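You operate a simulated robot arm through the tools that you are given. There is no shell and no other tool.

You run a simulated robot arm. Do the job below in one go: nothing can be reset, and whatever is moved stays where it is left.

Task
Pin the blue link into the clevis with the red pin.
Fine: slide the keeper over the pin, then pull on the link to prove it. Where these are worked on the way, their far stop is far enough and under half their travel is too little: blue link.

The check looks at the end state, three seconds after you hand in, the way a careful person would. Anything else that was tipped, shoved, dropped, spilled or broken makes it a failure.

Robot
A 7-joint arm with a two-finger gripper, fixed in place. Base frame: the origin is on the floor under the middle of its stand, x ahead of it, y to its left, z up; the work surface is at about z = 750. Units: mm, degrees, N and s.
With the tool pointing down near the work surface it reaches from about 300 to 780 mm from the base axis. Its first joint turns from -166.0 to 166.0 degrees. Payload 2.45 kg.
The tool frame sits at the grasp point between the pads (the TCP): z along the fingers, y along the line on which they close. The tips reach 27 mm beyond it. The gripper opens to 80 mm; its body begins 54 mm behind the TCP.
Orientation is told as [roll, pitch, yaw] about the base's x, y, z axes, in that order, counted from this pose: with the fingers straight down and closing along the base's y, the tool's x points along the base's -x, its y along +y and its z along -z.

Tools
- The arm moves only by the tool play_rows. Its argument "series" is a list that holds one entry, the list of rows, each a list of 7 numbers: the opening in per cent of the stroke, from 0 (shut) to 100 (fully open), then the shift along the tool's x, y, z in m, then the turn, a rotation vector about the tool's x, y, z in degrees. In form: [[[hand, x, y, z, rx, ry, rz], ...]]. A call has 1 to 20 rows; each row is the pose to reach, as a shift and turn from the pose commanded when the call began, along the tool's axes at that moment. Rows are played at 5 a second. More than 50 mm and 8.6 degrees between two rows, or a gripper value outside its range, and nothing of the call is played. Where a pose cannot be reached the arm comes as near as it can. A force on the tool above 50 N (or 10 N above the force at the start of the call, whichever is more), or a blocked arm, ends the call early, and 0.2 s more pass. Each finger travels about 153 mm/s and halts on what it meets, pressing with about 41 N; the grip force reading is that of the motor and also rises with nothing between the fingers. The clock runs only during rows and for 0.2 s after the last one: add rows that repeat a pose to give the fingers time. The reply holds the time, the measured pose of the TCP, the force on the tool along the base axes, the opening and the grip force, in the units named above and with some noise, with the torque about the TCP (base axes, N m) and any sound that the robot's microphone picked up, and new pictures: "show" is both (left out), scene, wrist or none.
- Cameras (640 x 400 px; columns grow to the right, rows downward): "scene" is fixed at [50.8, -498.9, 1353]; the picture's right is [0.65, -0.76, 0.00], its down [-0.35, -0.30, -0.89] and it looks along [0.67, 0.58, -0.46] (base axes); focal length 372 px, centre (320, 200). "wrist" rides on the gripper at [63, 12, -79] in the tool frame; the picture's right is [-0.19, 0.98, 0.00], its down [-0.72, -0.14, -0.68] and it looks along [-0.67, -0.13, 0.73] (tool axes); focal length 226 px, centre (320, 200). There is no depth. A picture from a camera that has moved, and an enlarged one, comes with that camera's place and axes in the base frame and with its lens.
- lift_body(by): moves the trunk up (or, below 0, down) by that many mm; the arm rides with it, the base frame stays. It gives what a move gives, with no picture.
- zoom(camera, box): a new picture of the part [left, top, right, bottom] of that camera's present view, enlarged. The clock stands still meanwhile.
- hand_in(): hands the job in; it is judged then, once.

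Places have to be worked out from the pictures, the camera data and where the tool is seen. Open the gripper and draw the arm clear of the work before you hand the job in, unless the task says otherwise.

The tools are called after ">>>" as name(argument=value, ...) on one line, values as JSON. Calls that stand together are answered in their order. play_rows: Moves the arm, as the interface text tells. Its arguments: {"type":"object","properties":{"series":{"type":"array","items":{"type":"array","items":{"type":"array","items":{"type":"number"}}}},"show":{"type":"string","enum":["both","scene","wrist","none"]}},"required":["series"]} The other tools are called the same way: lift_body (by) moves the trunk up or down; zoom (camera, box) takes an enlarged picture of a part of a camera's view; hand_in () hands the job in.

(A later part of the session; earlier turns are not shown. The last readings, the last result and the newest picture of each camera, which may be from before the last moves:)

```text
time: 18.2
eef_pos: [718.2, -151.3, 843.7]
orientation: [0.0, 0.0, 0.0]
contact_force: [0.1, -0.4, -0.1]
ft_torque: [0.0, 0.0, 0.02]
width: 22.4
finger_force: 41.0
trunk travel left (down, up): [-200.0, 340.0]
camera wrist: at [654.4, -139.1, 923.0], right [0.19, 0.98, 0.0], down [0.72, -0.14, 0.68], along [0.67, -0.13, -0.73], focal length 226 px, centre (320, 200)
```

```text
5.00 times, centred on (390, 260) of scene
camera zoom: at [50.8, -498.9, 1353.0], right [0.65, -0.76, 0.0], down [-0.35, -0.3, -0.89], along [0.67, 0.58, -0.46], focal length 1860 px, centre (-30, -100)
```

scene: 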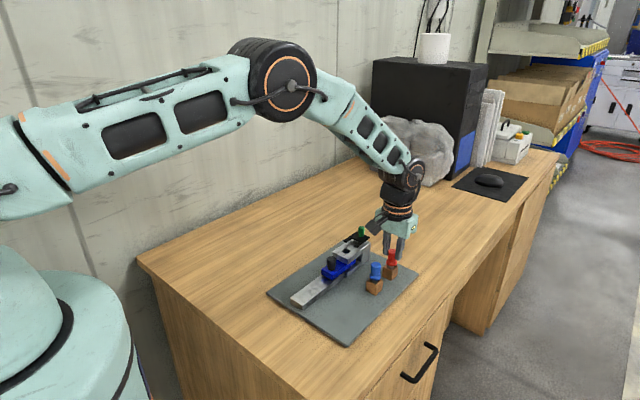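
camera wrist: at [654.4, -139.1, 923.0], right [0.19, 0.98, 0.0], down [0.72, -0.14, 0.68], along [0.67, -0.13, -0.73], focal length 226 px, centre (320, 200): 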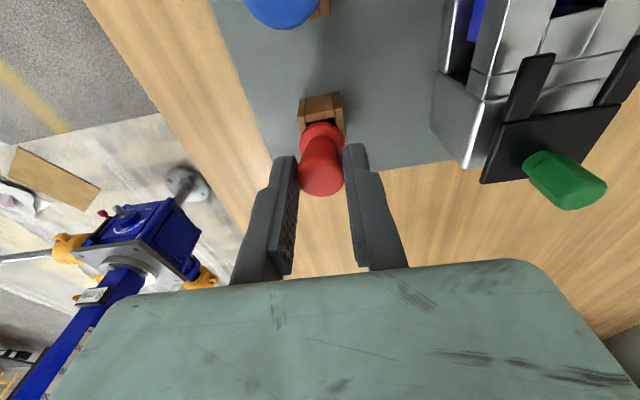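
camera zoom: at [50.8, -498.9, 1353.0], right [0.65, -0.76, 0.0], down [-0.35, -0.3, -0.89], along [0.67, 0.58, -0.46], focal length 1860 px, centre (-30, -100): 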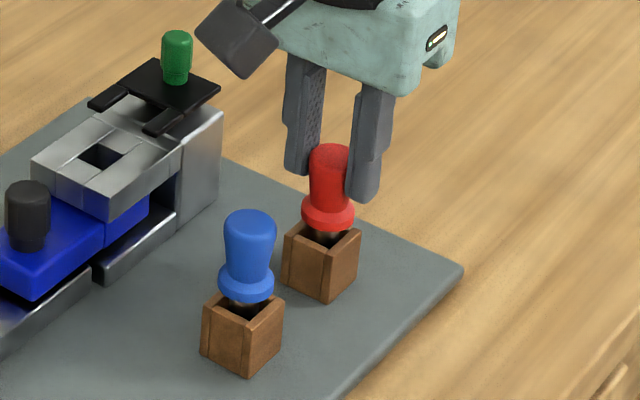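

The knob is gripped (22.4 mm, 41 N) with no side load. I'll lift the pin straight out of its holder.

>>> play_rows(series=[[[10, 0, 0, -0.005, 0, 0, 0], [10, 0, 0, -0.012, 0, 0, 0], [10, 0, 0, -0.02, 0, 0, 0], [10, 0, 0, -0.03, 0, 0, 0], [10, 0, 0, -0.04, 0, 0, 0], [10, 0, 0, -0.05, 0, 0, 0], [10, 0, 0, -0.06, 0, 0, 0], [10, 0, 0, -0.066, 0, 0, 0], [10, 0, 0, -0.066, 0, 0, 0]]], show="both")

>>> zoom(camera="wrist", box=[260, 80, 380, 230])

>>> zoom(camera="scene", box=[360, 190, 420, 290])

```text
time: 20.2
eef_pos: [717.2, -151.5, 909.8]
orientation: [0.0, -0.1, 0.0]
contact_force: [0.3, -0.4, -0.7]
ft_torque: [-0.01, 0.01, 0.0]
width: 22.5
finger_force: 40.8
trunk travel left (down, up): [-200.0, 340.0]
camera wrist: at [653.7, -138.9, 990.2], right [0.19, 0.98, 0.0], down [0.72, -0.14, 0.68], along [0.67, -0.13, -0.73], focal length 226 px, centre (320, 200)
```

scene: 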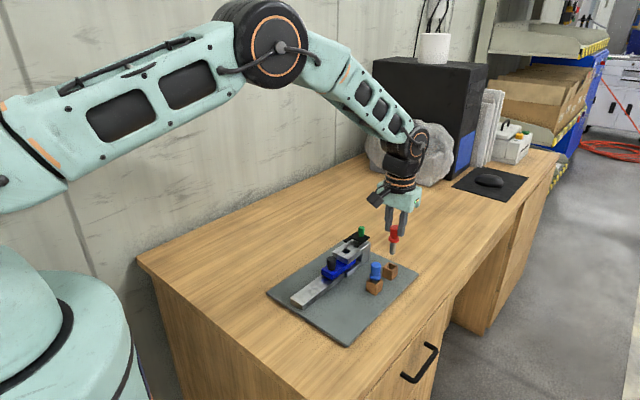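
wrist: 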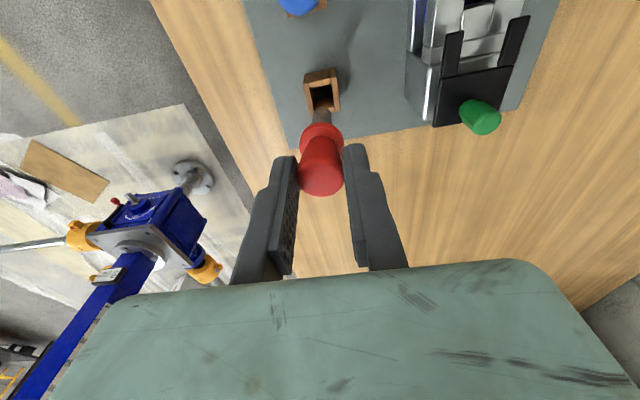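

```text
2.67 times, centred on (320, 155) of wrist
camera zoom: at [653.7, -138.9, 990.2], right [0.19, 0.98, 0.0], down [0.72, -0.14, 0.68], along [0.67, -0.13, -0.73], focal length 603 px, centre (320, 320)
```

zoom: 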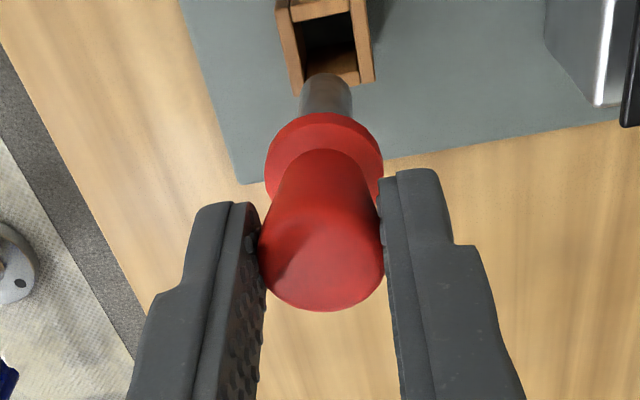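

```text
4.00 times, centred on (390, 240) of scene
camera zoom: at [50.8, -498.9, 1353.0], right [0.65, -0.76, 0.0], down [-0.35, -0.3, -0.89], along [0.67, 0.58, -0.46], focal length 1488 px, centre (40, 40)
```

zoom: 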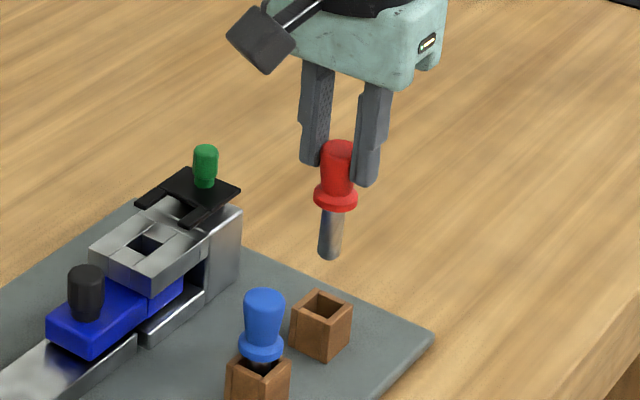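

The pin came out clean and hangs straight: shank ≈13 mm dia and ≈34 mm long, versus an ≈18 mm hole. I'll carry it diagonally to above the clevis hole (673,-50.5), keeping the tip above everything on the way.

>>> play_rows(series=[[[10, 0, 0, -0.006, 0, 0, 0], [10, 0.008, 0.02, -0.006, 0, 0, 0], [10, 0.017, 0.04, -0.006, 0, 0, 0], [10, 0.026, 0.06, -0.006, 0, 0, 0], [10, 0.035, 0.08, -0.006, 0, 0, 0], [10, 0.0442, 0.101, -0.006, 0, 0, 0], [10, 0.0442, 0.101, -0.006, 0, 0, 0], [10, 0.0442, 0.101, -0.006, 0, 0, 0]]], show="both")

>>> zoom(camera="wrist", box=[260, 40, 380, 190])

>>> zoom(camera="scene", box=[320, 190, 380, 280])

```text
time: 22.0
eef_pos: [673.6, -51.0, 915.7]
orientation: [-0.1, 0.0, 0.0]
contact_force: [-0.7, 0.1, -0.7]
ft_torque: [-0.02, -0.01, -0.01]
width: 22.1
finger_force: 40.7
trunk travel left (down, up): [-200.0, 340.0]
camera wrist: at [609.6, -38.5, 995.1], right [0.19, 0.98, 0.0], down [0.72, -0.14, 0.68], along [0.67, -0.13, -0.73], focal length 226 px, centre (320, 200)
```

scene: 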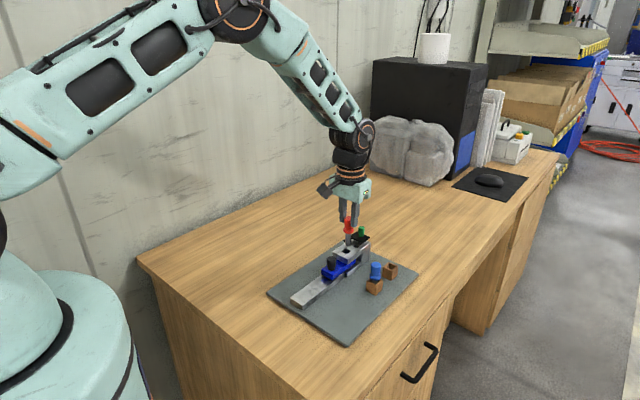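
wrist: 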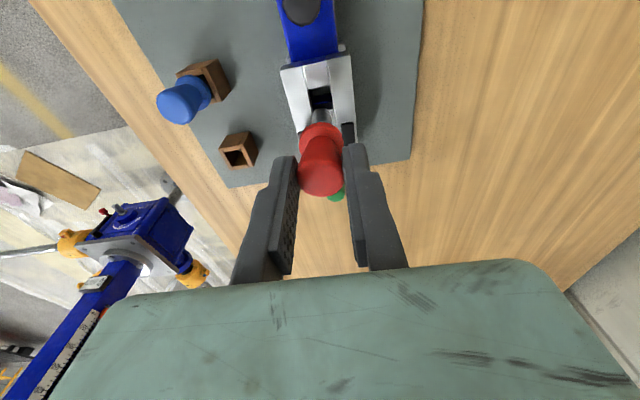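

```text
2.67 times, centred on (320, 115) of wrist
camera zoom: at [609.6, -38.5, 995.1], right [0.19, 0.98, 0.0], down [0.72, -0.14, 0.68], along [0.67, -0.13, -0.73], focal length 603 px, centre (320, 427)
```

zoom: 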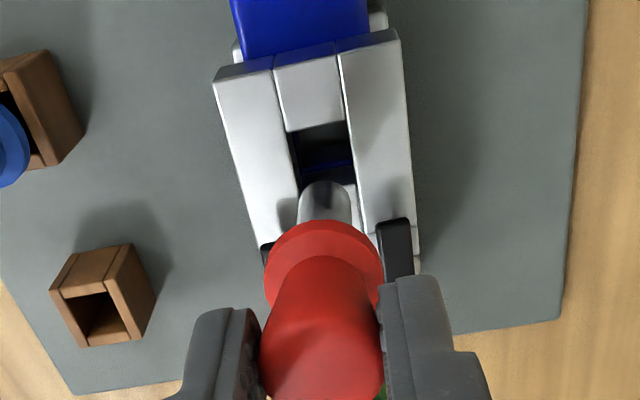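

```text
4.44 times, centred on (350, 235) of scene
camera zoom: at [50.8, -498.9, 1353.0], right [0.65, -0.76, 0.0], down [-0.35, -0.3, -0.89], along [0.67, 0.58, -0.46], focal length 1653 px, centre (187, 44)
```

zoom: 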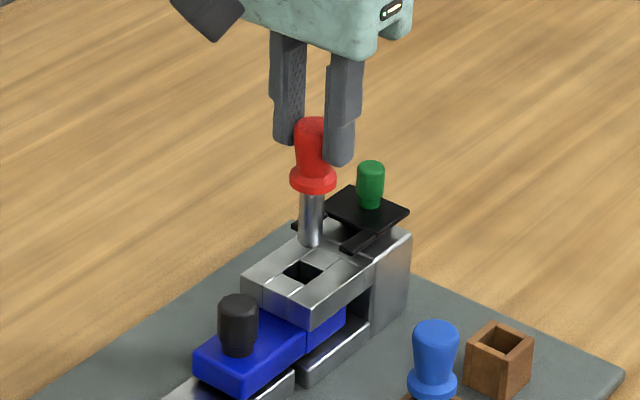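

The pin is above the hole. I'll take higher-magnification views from both cameras to judge the remaining offset.

>>> zoom(camera="scene", box=[330, 205, 380, 265])

>>> zoom(camera="wrist", box=[285, 60, 355, 130])

```text
6.67 times, centred on (355, 235) of scene
camera zoom: at [50.8, -498.9, 1353.0], right [0.65, -0.76, 0.0], down [-0.35, -0.3, -0.89], along [0.67, 0.58, -0.46], focal length 2480 px, centre (87, -33)
```

zoom: 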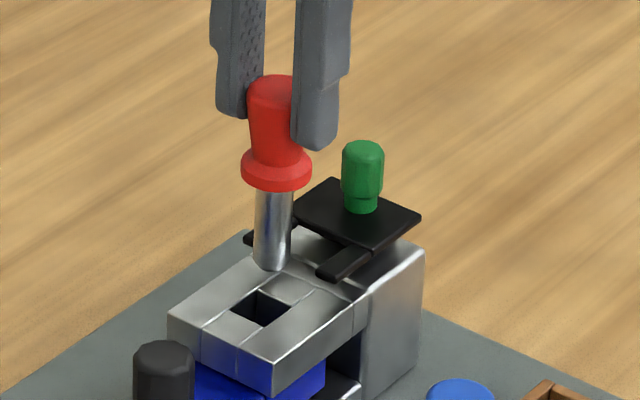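

```text
5.71 times, centred on (320, 95) of wrist
camera zoom: at [609.6, -38.5, 995.1], right [0.19, 0.98, 0.0], down [0.72, -0.14, 0.68], along [0.67, -0.13, -0.73], focal length 1292 px, centre (320, 800)
```

zoom: 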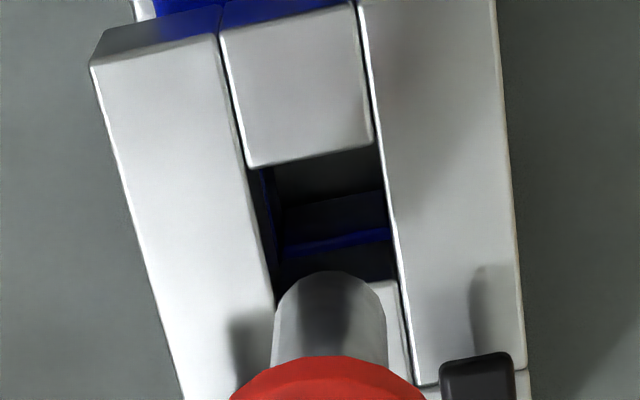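

From tip-to-hole displacement in both views, the hole lies ≈6 mm toward −x of the pin, ~0 in y, with the tip ≈17 mm above the clevis top. I'll shift −6 mm in x and lower 8 mm, then re-check.

>>> play_rows(series=[[[10, 0.003, 0, 0, 0, 0, 0], [10, 0.006, 0, 0, 0, 0, 0], [10, 0.006, 0, 0.004, 0, 0, 0], [10, 0.006, 0, 0.008, 0, 0, 0], [10, 0.006, 0, 0.008, 0, 0, 0], [10, 0.006, 0, 0.008, 0, 0, 0]]], show="none")

>>> zoom(camera="scene", box=[330, 205, 380, 265])

>>> zoom(camera="wrist", box=[285, 60, 355, 130])

```text
time: 23.4
eef_pos: [667.4, -50.2, 908.1]
orientation: [0.0, -0.1, 0.0]
contact_force: [1.3, 0.0, -0.3]
ft_torque: [0.02, -0.02, -0.01]
width: 22.1
finger_force: 40.4
trunk travel left (down, up): [-200.0, 340.0]
```

```text
6.67 times, centred on (355, 235) of scene
camera zoom: at [50.8, -498.9, 1353.0], right [0.65, -0.76, 0.0], down [-0.35, -0.3, -0.89], along [0.67, 0.58, -0.46], focal length 2480 px, centre (87, -33)
```

zoom: 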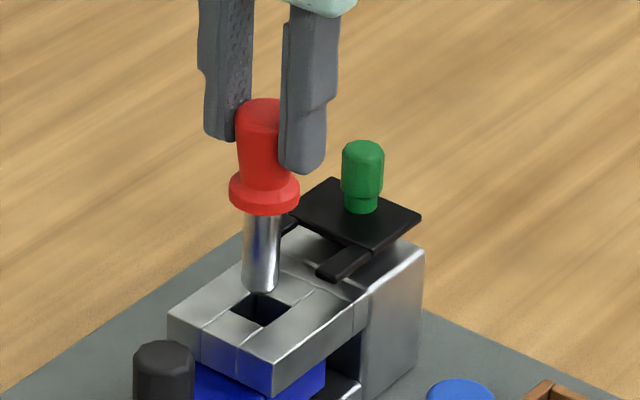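

```text
5.71 times, centred on (320, 95) of wrist
camera zoom: at [604.2, -37.5, 987.3], right [0.19, 0.98, 0.0], down [0.72, -0.14, 0.68], along [0.67, -0.13, -0.73], focal length 1292 px, centre (320, 800)
```

zoom: 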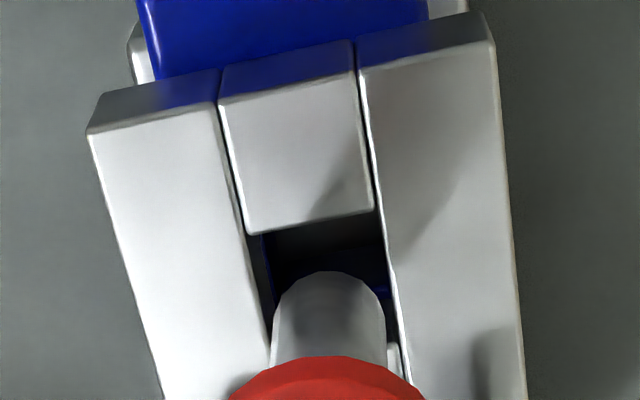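

Now only ≈1 mm remains in −x and −y, with the tip ≈9 mm above the clevis. I'll correct and lower 7 mm, then look again before entering.

>>> play_rows(series=[[[10, 0.0011, -0.0008, 0, 0, 0, 0], [10, 0.0011, -0.0008, 0.0035, 0, 0, 0], [10, 0.0011, -0.0008, 0.007, 0, 0, 0], [10, 0.0011, -0.0008, 0.007, 0, 0, 0], [10, 0.0011, -0.0008, 0.007, 0, 0, 0]]], show="none")

>>> zoom(camera="scene", box=[335, 220, 375, 260])

>>> zoom(camera="wrist", box=[285, 70, 355, 140])

```text
time: 24.6
eef_pos: [667.1, -51.5, 901.9]
orientation: [0.0, 0.0, 0.1]
contact_force: [-0.3, 0.5, 0.3]
ft_torque: [0.0, 0.01, -0.03]
width: 22.4
finger_force: 40.5
trunk travel left (down, up): [-200.0, 340.0]
```

```text
10.00 times, centred on (355, 240) of scene
camera zoom: at [50.8, -498.9, 1353.0], right [0.65, -0.76, 0.0], down [-0.35, -0.3, -0.89], along [0.67, 0.58, -0.46], focal length 3720 px, centre (-30, -200)
```

zoom: 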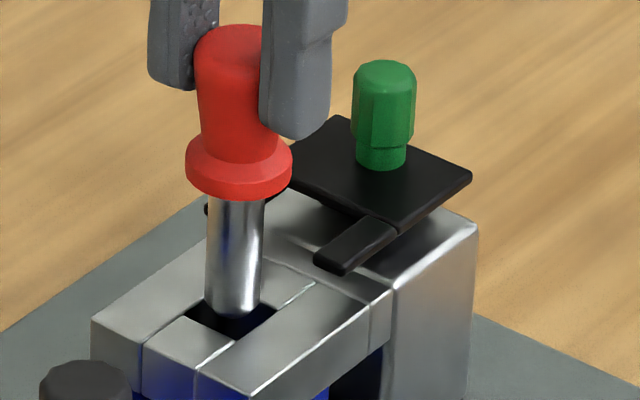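

```text
5.71 times, centred on (320, 105) of wrist
camera zoom: at [603.5, -38.9, 980.5], right [0.19, 0.98, 0.0], down [0.72, -0.14, 0.68], along [0.67, -0.13, -0.73], focal length 1292 px, centre (320, 743)
```

zoom: 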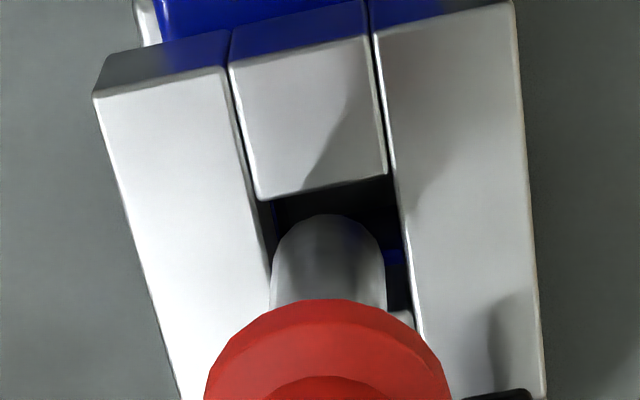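

Alignment is within ~0.7 mm; I'll nudge (−0.5, +0.5) and lower 8 mm slowly so the tip enters the hole, and check the force.

>>> play_rows(series=[[[10, 0.0005, 0.0005, 0, 0, 0, 0], [10, 0.0005, 0.0005, 0.002, 0, 0, 0], [10, 0.0005, 0.0005, 0.004, 0, 0, 0], [10, 0.0005, 0.0005, 0.006, 0, 0, 0], [10, 0.0005, 0.0005, 0.008, 0, 0, 0], [10, 0.0005, 0.0005, 0.008, 0, 0, 0]]], show="none")

>>> zoom(camera="scene", box=[335, 220, 375, 260])

>>> zoom(camera="wrist", box=[285, 70, 355, 140])

```text
time: 26.0
eef_pos: [666.6, -49.8, 893.3]
orientation: [-0.1, 0.0, -0.1]
contact_force: [5.9, 1.0, 0.9]
ft_torque: [-0.02, -0.48, -0.01]
width: 22.1
finger_force: 40.7
trunk travel left (down, up): [-200.0, 340.0]
```

```text
10.00 times, centred on (355, 240) of scene
camera zoom: at [50.8, -498.9, 1353.0], right [0.65, -0.76, 0.0], down [-0.35, -0.3, -0.89], along [0.67, 0.58, -0.46], focal length 3720 px, centre (-30, -200)
```

zoom: 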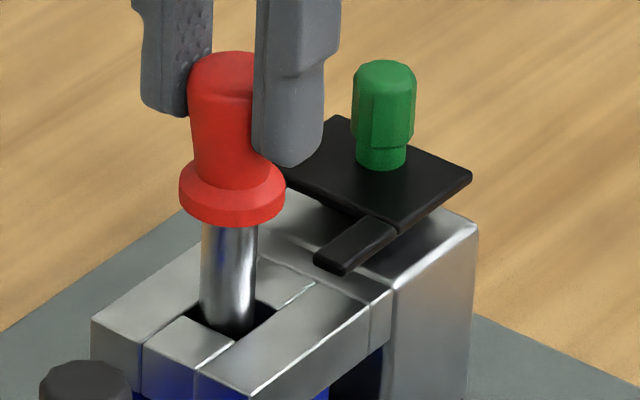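

```text
5.71 times, centred on (320, 105) of wrist
camera zoom: at [602.5, -37.7, 972.9], right [0.19, 0.98, 0.0], down [0.72, -0.14, 0.68], along [0.67, -0.13, -0.73], focal length 1292 px, centre (320, 743)
```

zoom: 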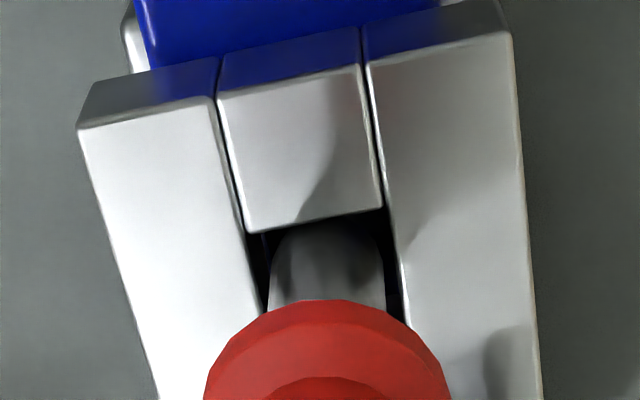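

The tip entered the hole and rests lightly against the −x wall (+5.9 N). Laterally centred. I'll shift +1.4 mm in x and continue lowering.

>>> play_rows(series=[[[10, -0.0007, 0, 0, 0, 0, 0], [10, -0.0014, 0, 0, 0, 0, 0], [10, -0.0014, 0, 0.002, 0, 0, 0], [10, -0.0014, 0, 0.004, 0, 0, 0], [10, -0.0014, 0, 0.006, 0, 0, 0], [10, -0.0014, 0, 0.006, 0, 0, 0]]], show="none")

>>> zoom(camera="scene", box=[335, 220, 375, 260])

>>> zoom(camera="wrist", box=[285, 70, 355, 140])

```text
time: 27.4
eef_pos: [668.8, -51.2, 886.7]
orientation: [0.0, 0.0, 0.0]
contact_force: [-1.5, -0.4, -0.7]
ft_torque: [0.01, -0.02, -0.01]
width: 22.0
finger_force: 41.3
trunk travel left (down, up): [-200.0, 340.0]
```

```text
10.00 times, centred on (355, 240) of scene
camera zoom: at [50.8, -498.9, 1353.0], right [0.65, -0.76, 0.0], down [-0.35, -0.3, -0.89], along [0.67, 0.58, -0.46], focal length 3720 px, centre (-30, -200)
```

zoom: 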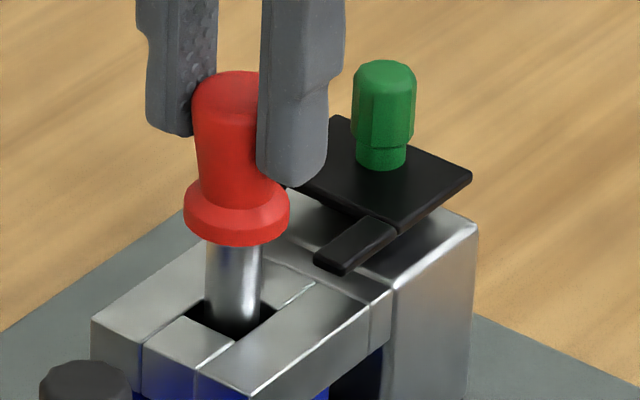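

```text
5.71 times, centred on (320, 105) of wrist
camera zoom: at [604.2, -38.1, 966.7], right [0.19, 0.98, 0.0], down [0.72, -0.14, 0.68], along [0.67, -0.13, -0.73], focal length 1292 px, centre (320, 743)
```

zoom: 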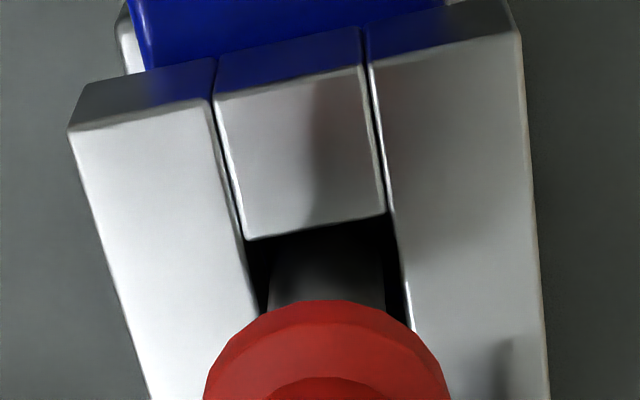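

Free again and centred. Continue lowering 8 mm to pass into the link's hole, watching the force.

>>> play_rows(series=[[[10, 0, 0, 0.002, 0, 0, 0], [10, 0, 0, 0.004, 0, 0, 0], [10, 0, 0, 0.006, 0, 0, 0], [10, 0, 0, 0.008, 0, 0, 0], [10, 0, 0, 0.008, 0, 0, 0]]], show="none")

>>> zoom(camera="wrist", box=[285, 70, 355, 140])

```text
time: 28.6
eef_pos: [667.8, -50.0, 879.2]
orientation: [0.1, 0.1, 0.0]
contact_force: [-0.2, 0.8, -0.7]
ft_torque: [0.0, -0.04, 0.0]
width: 22.2
finger_force: 41.3
trunk travel left (down, up): [-200.0, 340.0]
```

```text
5.71 times, centred on (320, 105) of wrist
camera zoom: at [604.1, -37.9, 958.6], right [0.19, 0.98, 0.0], down [0.72, -0.14, 0.68], along [0.67, -0.13, -0.73], focal length 1292 px, centre (320, 743)
```

zoom: 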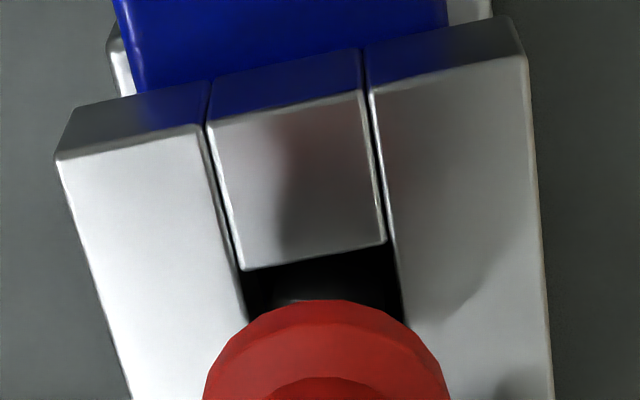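

Still no resistance, with the tip ≈20 mm below the top. Continue down 10 mm.

>>> play_rows(series=[[[10, 0, 0, 0.002, 0, 0, 0], [10, 0, 0, 0.004, 0, 0, 0], [10, 0, 0, 0.006, 0, 0, 0], [10, 0, 0, 0.008, 0, 0, 0], [10, 0, 0, 0.01, 0, 0, 0], [10, 0, 0, 0.01, 0, 0, 0]]], show="none")

>>> zoom(camera="scene", box=[335, 220, 375, 260])

>>> zoom(camera="wrist", box=[285, 70, 355, 140])

```text
time: 30.0
eef_pos: [668.7, -49.9, 868.3]
orientation: [0.0, 0.1, 0.0]
contact_force: [0.0, -0.6, -0.1]
ft_torque: [-0.04, 0.0, -0.03]
width: 22.3
finger_force: 40.6
trunk travel left (down, up): [-200.0, 340.0]
```

```text
10.00 times, centred on (355, 240) of scene
camera zoom: at [50.8, -498.9, 1353.0], right [0.65, -0.76, 0.0], down [-0.35, -0.3, -0.89], along [0.67, 0.58, -0.46], focal length 3720 px, centre (-30, -200)
```

zoom: 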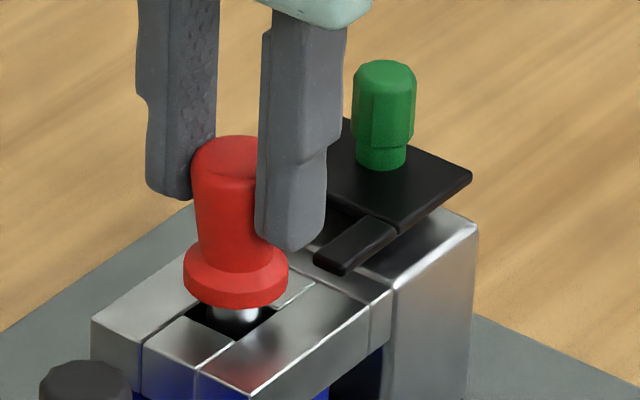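

```text
5.71 times, centred on (320, 105) of wrist
camera zoom: at [604.6, -38.2, 948.2], right [0.19, 0.98, 0.0], down [0.72, -0.14, 0.68], along [0.67, -0.13, -0.73], focal length 1292 px, centre (320, 743)
```

zoom: 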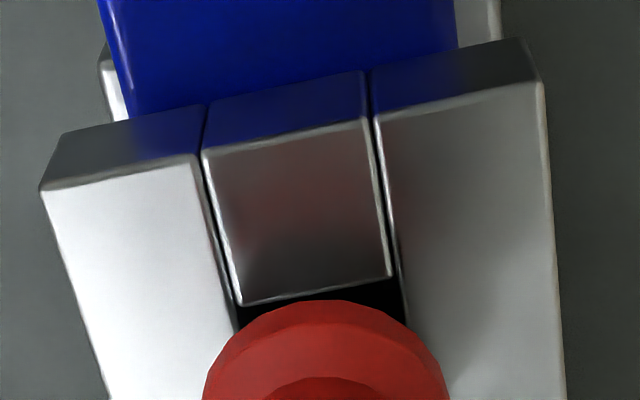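

The flange is now ~6–8 mm above the clevis top. I'll lower in 1.5 mm steps to seat it.

>>> play_rows(series=[[[10, 0, 0, 0.0015, 0, 0, 0], [10, 0, 0, 0.003, 0, 0, 0], [10, 0, 0, 0.0045, 0, 0, 0], [10, 0, 0, 0.006, 0, 0, 0], [10, 0, 0, 0.006, 0, 0, 0]]], show="none")

>>> zoom(camera="scene", box=[335, 220, 375, 260])

>>> zoom(camera="wrist", box=[285, 70, 355, 140])

```text
time: 31.2
eef_pos: [667.4, -49.7, 863.1]
orientation: [-0.1, 0.0, 0.0]
contact_force: [0.4, -0.1, -1.0]
ft_torque: [0.0, -0.01, 0.01]
width: 22.5
finger_force: 41.2
trunk travel left (down, up): [-200.0, 340.0]
```

```text
10.00 times, centred on (355, 240) of scene
camera zoom: at [50.8, -498.9, 1353.0], right [0.65, -0.76, 0.0], down [-0.35, -0.3, -0.89], along [0.67, 0.58, -0.46], focal length 3720 px, centre (-30, -200)
```

zoom: 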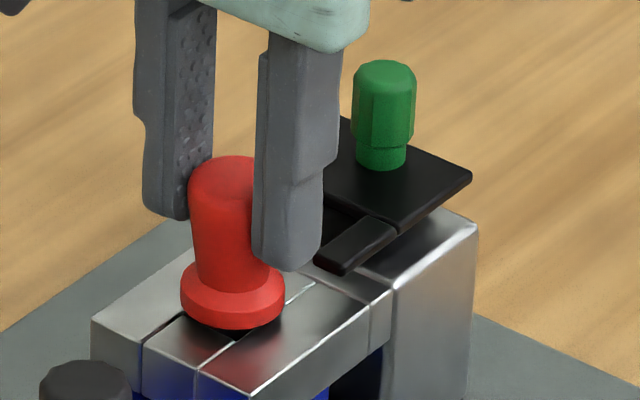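

```text
5.71 times, centred on (320, 105) of wrist
camera zoom: at [604.4, -37.6, 942.1], right [0.19, 0.98, 0.0], down [0.72, -0.14, 0.68], along [0.67, -0.13, -0.73], focal length 1292 px, centre (320, 743)
```

zoom: 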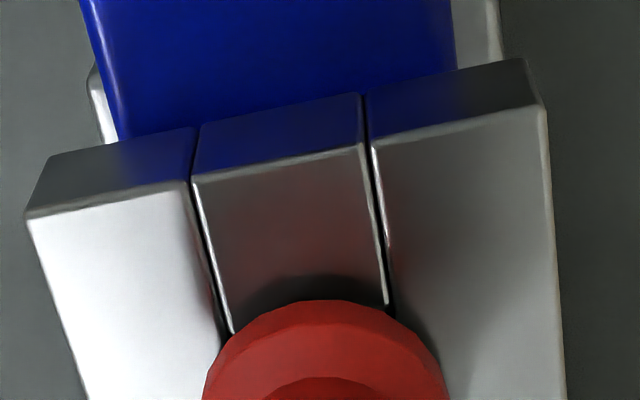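

Nearly seated, no force yet. Lower in 1 mm steps until a slight contact force appears.

>>> play_rows(series=[[[10, 0, 0, 0.001, 0, 0, 0], [10, 0, 0, 0.002, 0, 0, 0], [10, 0, 0, 0.003, 0, 0, 0], [10, 0, 0, 0.003, 0, 0, 0]]], show="none")

>>> zoom(camera="scene", box=[335, 220, 375, 260])

>>> zoom(camera="wrist", box=[285, 70, 355, 140])

```text
time: 32.2
eef_pos: [668.7, -50.6, 859.0]
orientation: [-0.1, 0.0, -0.1]
contact_force: [0.5, -0.2, -1.1]
ft_torque: [0.03, -0.02, 0.02]
width: 22.7
finger_force: 40.9
trunk travel left (down, up): [-200.0, 340.0]
```

```text
10.00 times, centred on (355, 240) of scene
camera zoom: at [50.8, -498.9, 1353.0], right [0.65, -0.76, 0.0], down [-0.35, -0.3, -0.89], along [0.67, 0.58, -0.46], focal length 3720 px, centre (-30, -200)
```

zoom: 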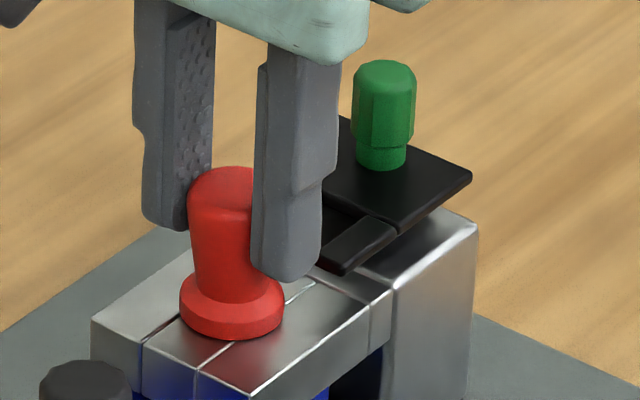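

```text
5.71 times, centred on (320, 105) of wrist
camera zoom: at [604.2, -37.6, 939.0], right [0.19, 0.98, 0.0], down [0.72, -0.14, 0.68], along [0.67, -0.13, -0.73], focal length 1292 px, centre (320, 743)
```

zoom: 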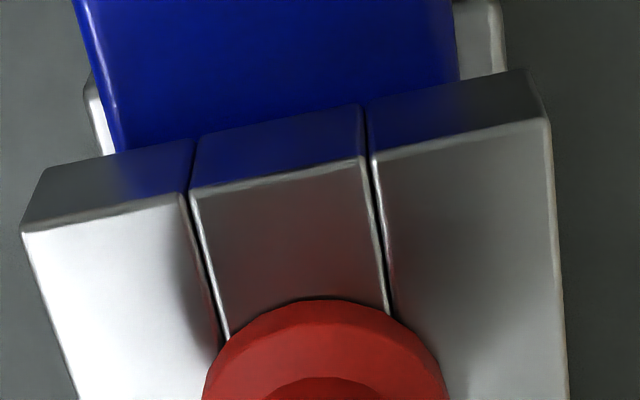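

The flange is about 1–2 mm from seated. Lower another 2.5 mm gently.

>>> play_rows(series=[[[10, 0, 0, 0.0007, 0, 0, 0], [10, 0, 0, 0.0014, 0, 0, 0], [10, 0, 0, 0.002, 0, 0, 0], [10, 0, 0, 0.0025, 0, 0, 0], [10, 0, 0, 0.0025, 0, 0, 0]]], show="none")

>>> zoom(camera="scene", box=[335, 220, 375, 260])

```text
time: 33.4
eef_pos: [668.2, -51.0, 859.1]
orientation: [0.0, -0.1, 0.1]
contact_force: [-0.9, 5.2, 15.4]
ft_torque: [0.11, 0.14, -0.03]
width: 22.1
finger_force: 41.5
trunk travel left (down, up): [-200.0, 340.0]
```

```text
10.00 times, centred on (355, 240) of scene
camera zoom: at [50.8, -498.9, 1353.0], right [0.65, -0.76, 0.0], down [-0.35, -0.3, -0.89], along [0.67, 0.58, -0.46], focal length 3720 px, centre (-30, -200)
```

zoom: 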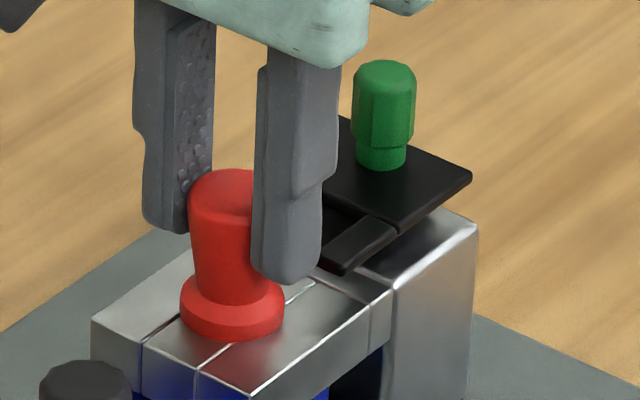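

Contact at +15 N: the flange is seated on the clevis. Relax by 1.2 mm, open the fingers and lift clear.

>>> play_rows(series=[[[10, 0, 0, -0.0012, 0, 0, 0], [10, 0, 0, -0.0012, 0, 0, 0], [35, 0, 0, -0.0012, 0, 0, 0], [50, 0, 0, -0.0012, 0, 0, 0], [70, 0, 0, -0.0012, 0, 0, 0], [70, 0, 0, -0.0012, 0, 0, 0], [70, 0, 0, -0.015, 0, 0, 0], [70, 0, 0, -0.03, 0, 0, 0], [70, 0, 0, -0.045, 0, 0, 0], [70, 0, 0, -0.05, 0, 0, 0], [70, 0, 0, -0.05, 0, 0, 0]]], show="both")

>>> zoom(camera="scene", box=[330, 210, 390, 270])

>>> zoom(camera="wrist", box=[260, 80, 380, 230])

```text
time: 35.8
eef_pos: [667.9, -50.4, 906.8]
orientation: [0.0, 0.0, 0.0]
contact_force: [-0.7, -1.0, -0.4]
ft_torque: [-0.02, 0.0, 0.01]
width: 56.0
finger_force: 0.0
trunk travel left (down, up): [-200.0, 340.0]
camera wrist: at [604.1, -38.0, 986.7], right [0.19, 0.98, 0.0], down [0.72, -0.14, 0.68], along [0.67, -0.13, -0.73], focal length 226 px, centre (320, 200)
```

scene: 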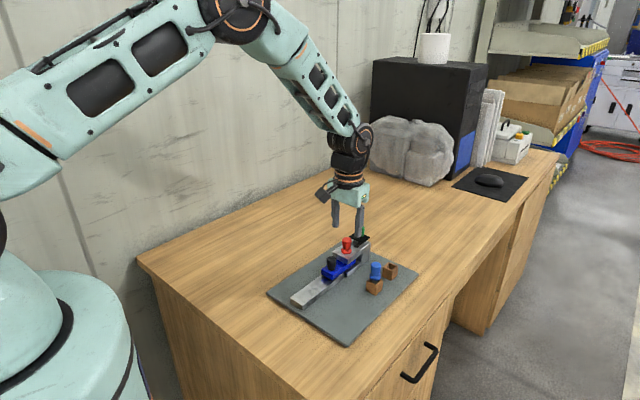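
wrist: 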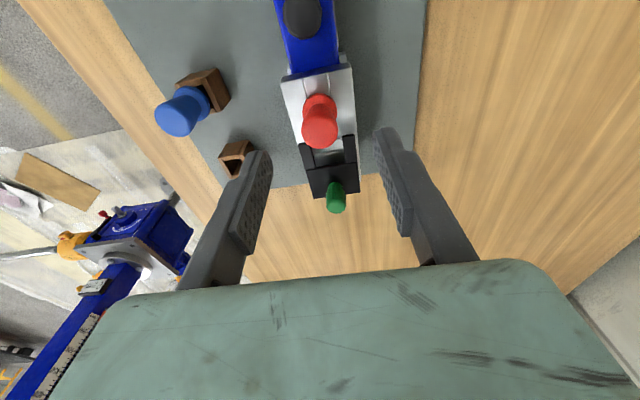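

```text
6.67 times, centred on (360, 240) of scene
camera zoom: at [50.8, -498.9, 1353.0], right [0.65, -0.76, 0.0], down [-0.35, -0.3, -0.89], along [0.67, 0.58, -0.46], focal length 2480 px, centre (53, -67)
```

zoom: 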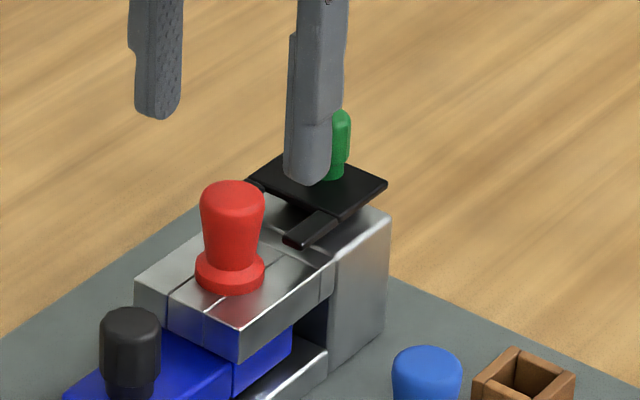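

```text
2.67 times, centred on (320, 155) of wrist
camera zoom: at [604.1, -38.0, 986.7], right [0.19, 0.98, 0.0], down [0.72, -0.14, 0.68], along [0.67, -0.13, -0.73], focal length 603 px, centre (320, 320)
```

zoom: 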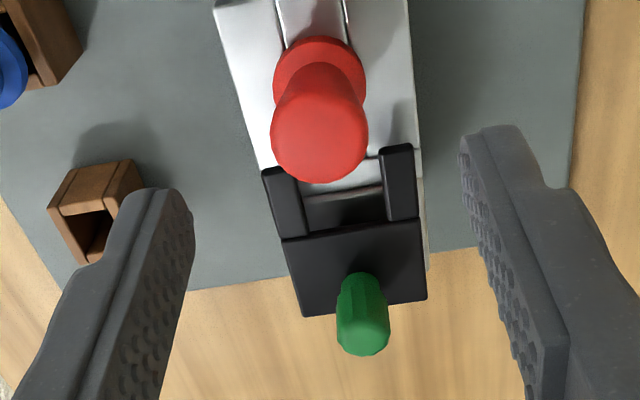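

Pin is seated under the fork's level. Recomputed with the red knob as reference: green knob ≈ (727,-49.5, top 853), fork prong tips at x≈684, fork base front at x≈708, so ~30 mm of travel toward the pin neck. Moving above the green knob.

>>> play_rows(series=[[[70, -0.02, 0, 0, 0, 0, 0], [70, -0.04, 0, 0, 0, 0, 0], [70, -0.059, 0.0005, 0, 0, 0, 0], [70, -0.059, 0.0005, 0, 0, 0, 0], [70, -0.059, 0.0005, 0.01, 0, 0, 0], [70, -0.059, 0.0005, 0.02, 0, 0, 0], [70, -0.059, 0.0005, 0.02, 0, 0, 0]]], show="both")

>>> zoom(camera="wrist", box=[260, 40, 380, 190])

>>> zoom(camera="scene", box=[335, 210, 395, 270])

```text
time: 37.4
eef_pos: [727.1, -52.2, 885.9]
orientation: [-0.1, 0.0, 0.1]
contact_force: [0.3, 0.4, -0.5]
ft_torque: [0.03, -0.03, -0.02]
width: 56.1
finger_force: 0.0
trunk travel left (down, up): [-200.0, 340.0]
camera wrist: at [662.7, -38.3, 966.1], right [0.19, 0.98, 0.0], down [0.72, -0.14, 0.68], along [0.67, -0.13, -0.73], focal length 226 px, centre (320, 200)
```

scene: 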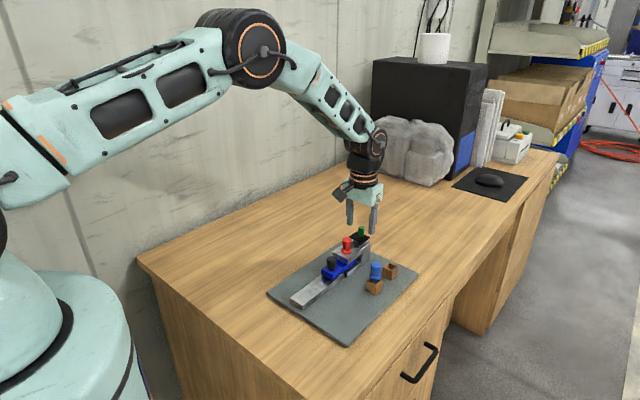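
wrist: 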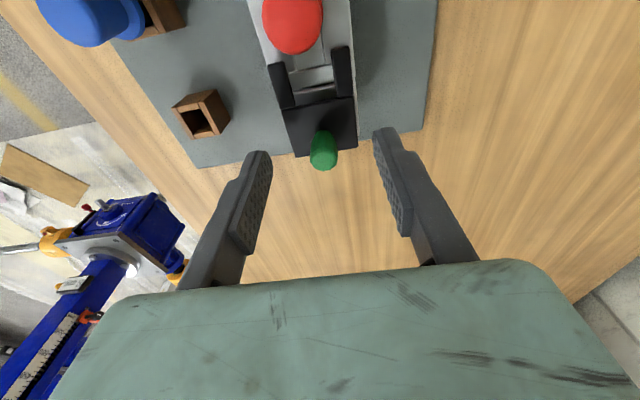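

```text
2.67 times, centred on (320, 115) of wrist
camera zoom: at [662.7, -38.3, 966.1], right [0.19, 0.98, 0.0], down [0.72, -0.14, 0.68], along [0.67, -0.13, -0.73], focal length 603 px, centre (320, 427)
```

zoom: 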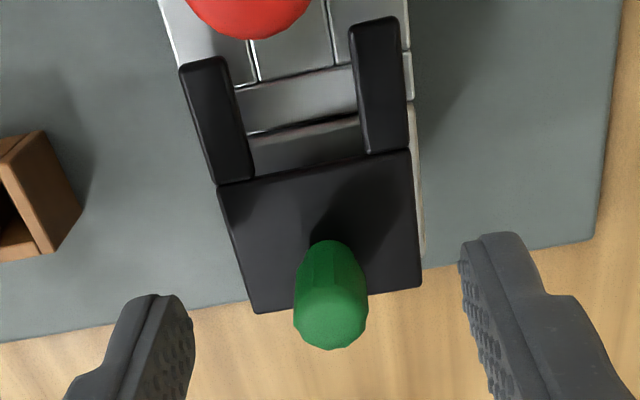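

```text
6.67 times, centred on (365, 240) of scene
camera zoom: at [50.8, -498.9, 1353.0], right [0.65, -0.76, 0.0], down [-0.35, -0.3, -0.89], along [0.67, 0.58, -0.46], focal length 2480 px, centre (20, -67)
```

zoom: 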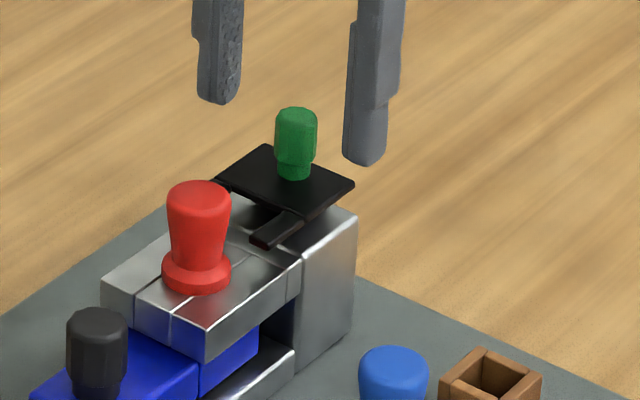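

The green knob is ≈2 mm to +y and ≈3–5 mm to +x of the tool axis. I'll correct and descend to TCP z≈861 so the tips stay above the keeper plate.

>>> play_rows(series=[[[70, -0.004, 0.0017, 0, 0, 0, 0], [70, -0.004, 0.0017, 0.008, 0, 0, 0], [70, -0.004, 0.0017, 0.016, 0, 0, 0], [70, -0.004, 0.0017, 0.024, 0, 0, 0], [70, -0.004, 0.0017, 0.024, 0, 0, 0]]], show="none")

>>> zoom(camera="wrist", box=[260, 60, 380, 210])

>>> zoom(camera="scene", box=[335, 210, 395, 270])

```text
time: 38.6
eef_pos: [730.8, -48.8, 862.9]
orientation: [0.0, 0.0, 0.0]
contact_force: [-0.8, 0.3, -1.0]
ft_torque: [-0.04, -0.01, 0.02]
width: 56.1
finger_force: 0.1
trunk travel left (down, up): [-200.0, 340.0]
```

```text
2.67 times, centred on (320, 135) of wrist
camera zoom: at [667.1, -36.2, 942.4], right [0.19, 0.98, 0.0], down [0.72, -0.14, 0.68], along [0.67, -0.13, -0.73], focal length 603 px, centre (320, 373)
```

zoom: 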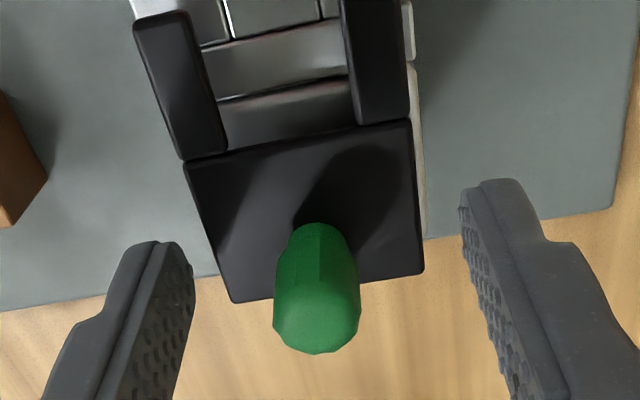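

```text
6.67 times, centred on (365, 240) of scene
camera zoom: at [50.8, -498.9, 1353.0], right [0.65, -0.76, 0.0], down [-0.35, -0.3, -0.89], along [0.67, 0.58, -0.46], focal length 2480 px, centre (20, -67)
```

zoom: 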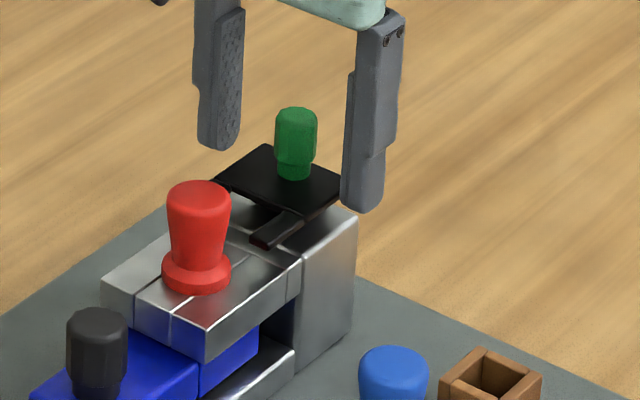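

The green knob is centred between the fingers with tips ~4 mm above the keeper plate. Closing on it.

>>> play_rows(series=[[[55, -0.0015, -0.0006, 0, 0, 0, 0], [40, -0.0015, -0.0006, 0, 0, 0, 0], [30, -0.0015, -0.0006, 0, 0, 0, 0], [22, -0.0015, -0.0006, 0, 0, 0, 0], [5, -0.0015, -0.0006, 0, 0, 0, 0], [5, -0.0015, -0.0006, 0, 0, 0, 0], [5, -0.0015, -0.0006, 0, 0, 0, 0]]], show="none")

>>> zoom(camera="wrist", box=[260, 60, 380, 210])

>>> zoom(camera="scene", box=[335, 210, 395, 270])

```text
time: 40.2
eef_pos: [732.0, -50.1, 862.5]
orientation: [-0.1, 0.0, -0.1]
contact_force: [-1.6, -3.3, 0.4]
ft_torque: [0.27, -0.15, -0.01]
width: 15.3
finger_force: 40.8
trunk travel left (down, up): [-200.0, 340.0]
```

```text
2.67 times, centred on (320, 135) of wrist
camera zoom: at [668.6, -37.3, 942.0], right [0.19, 0.98, 0.0], down [0.72, -0.14, 0.68], along [0.67, -0.13, -0.73], focal length 603 px, centre (320, 373)
```

zoom: 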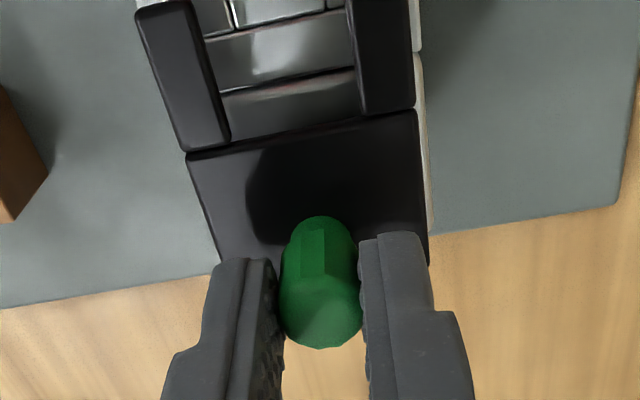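

```text
6.67 times, centred on (365, 240) of scene
camera zoom: at [50.8, -498.9, 1353.0], right [0.65, -0.76, 0.0], down [-0.35, -0.3, -0.89], along [0.67, 0.58, -0.46], focal length 2480 px, centre (20, -67)
```

zoom: 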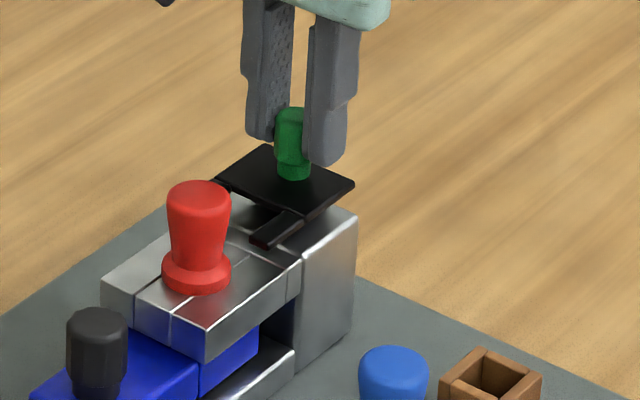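

Gripped (15.3 mm). Now slide the keeper −x in 3 mm steps, 15 mm first, checking the forces and the fork's fit around the pin.

>>> play_rows(series=[[[5, 0.001, -0.0005, 0, 0, 0, 0], [5, 0.003, -0.0005, 0, 0, 0, 0], [5, 0.006, -0.0005, 0, 0, 0, 0], [5, 0.009, -0.0005, 0, 0, 0, 0], [5, 0.012, -0.0005, 0, 0, 0, 0], [5, 0.015, -0.0005, 0, 0, 0, 0], [5, 0.015, -0.0005, 0, 0, 0, 0]]], show="none")

>>> zoom(camera="wrist", box=[260, 40, 380, 190])

>>> zoom(camera="scene", box=[335, 220, 375, 260])

```text
time: 41.8
eef_pos: [717.1, -49.5, 861.5]
orientation: [0.0, 0.0, 0.1]
contact_force: [-1.3, 0.2, 0.2]
ft_torque: [-0.3, 0.15, -0.01]
width: 15.5
finger_force: 41.0
trunk travel left (down, up): [-200.0, 340.0]
```

```text
2.67 times, centred on (320, 115) of wrist
camera zoom: at [653.6, -37.2, 942.1], right [0.19, 0.98, 0.0], down [0.72, -0.14, 0.68], along [0.67, -0.13, -0.73], focal length 603 px, centre (320, 427)
```

zoom: 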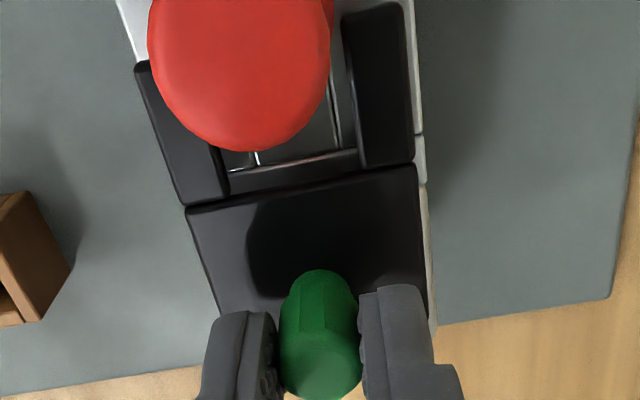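

```text
10.00 times, centred on (355, 240) of scene
camera zoom: at [50.8, -498.9, 1353.0], right [0.65, -0.76, 0.0], down [-0.35, -0.3, -0.89], along [0.67, 0.58, -0.46], focal length 3720 px, centre (-30, -200)
```

zoom: 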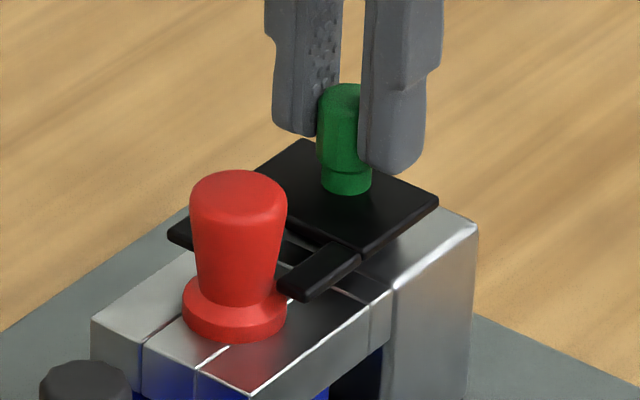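

The keeper slides freely and the prongs pass over the flange on both sides of the neck. Continue another 10 mm in small steps.

>>> play_rows(series=[[[5, 0.002, 0, 0, 0, 0, 0], [5, 0.004, 0, 0, 0, 0, 0], [5, 0.006, 0, 0, 0, 0, 0], [5, 0.008, 0, 0, 0, 0, 0], [5, 0.01, 0, 0, 0, 0, 0], [5, 0.01, 0, 0, 0, 0, 0]]], show="none")

>>> zoom(camera="wrist", box=[260, 40, 380, 190])

>>> zoom(camera="scene", box=[335, 220, 375, 260])

```text
time: 43.2
eef_pos: [709.2, -50.7, 862.1]
orientation: [0.0, -0.1, -0.1]
contact_force: [9.7, 0.2, 0.0]
ft_torque: [-0.29, -0.16, 0.0]
width: 15.5
finger_force: 41.2
trunk travel left (down, up): [-200.0, 340.0]
```

```text
2.67 times, centred on (320, 115) of wrist
camera zoom: at [644.5, -37.2, 942.0], right [0.19, 0.98, 0.0], down [0.72, -0.14, 0.68], along [0.67, -0.13, -0.73], focal length 603 px, centre (320, 427)
```

zoom: 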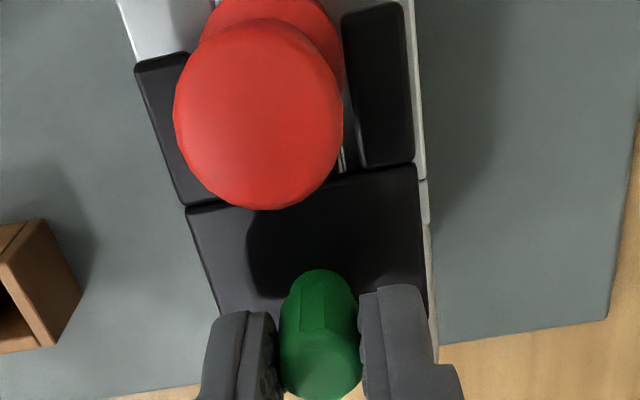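

```text
10.00 times, centred on (355, 240) of scene
camera zoom: at [50.8, -498.9, 1353.0], right [0.65, -0.76, 0.0], down [-0.35, -0.3, -0.89], along [0.67, 0.58, -0.46], focal length 3720 px, centre (-30, -200)
```

zoom: 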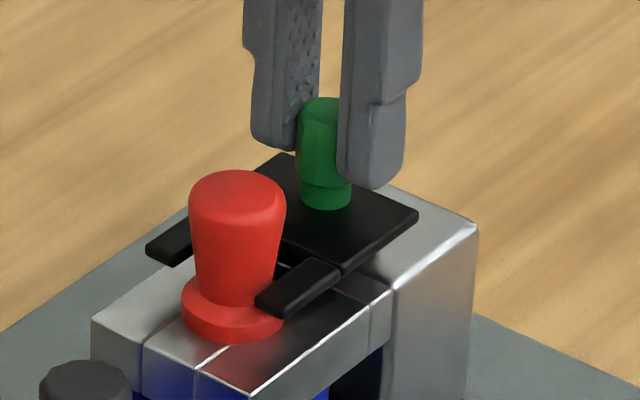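

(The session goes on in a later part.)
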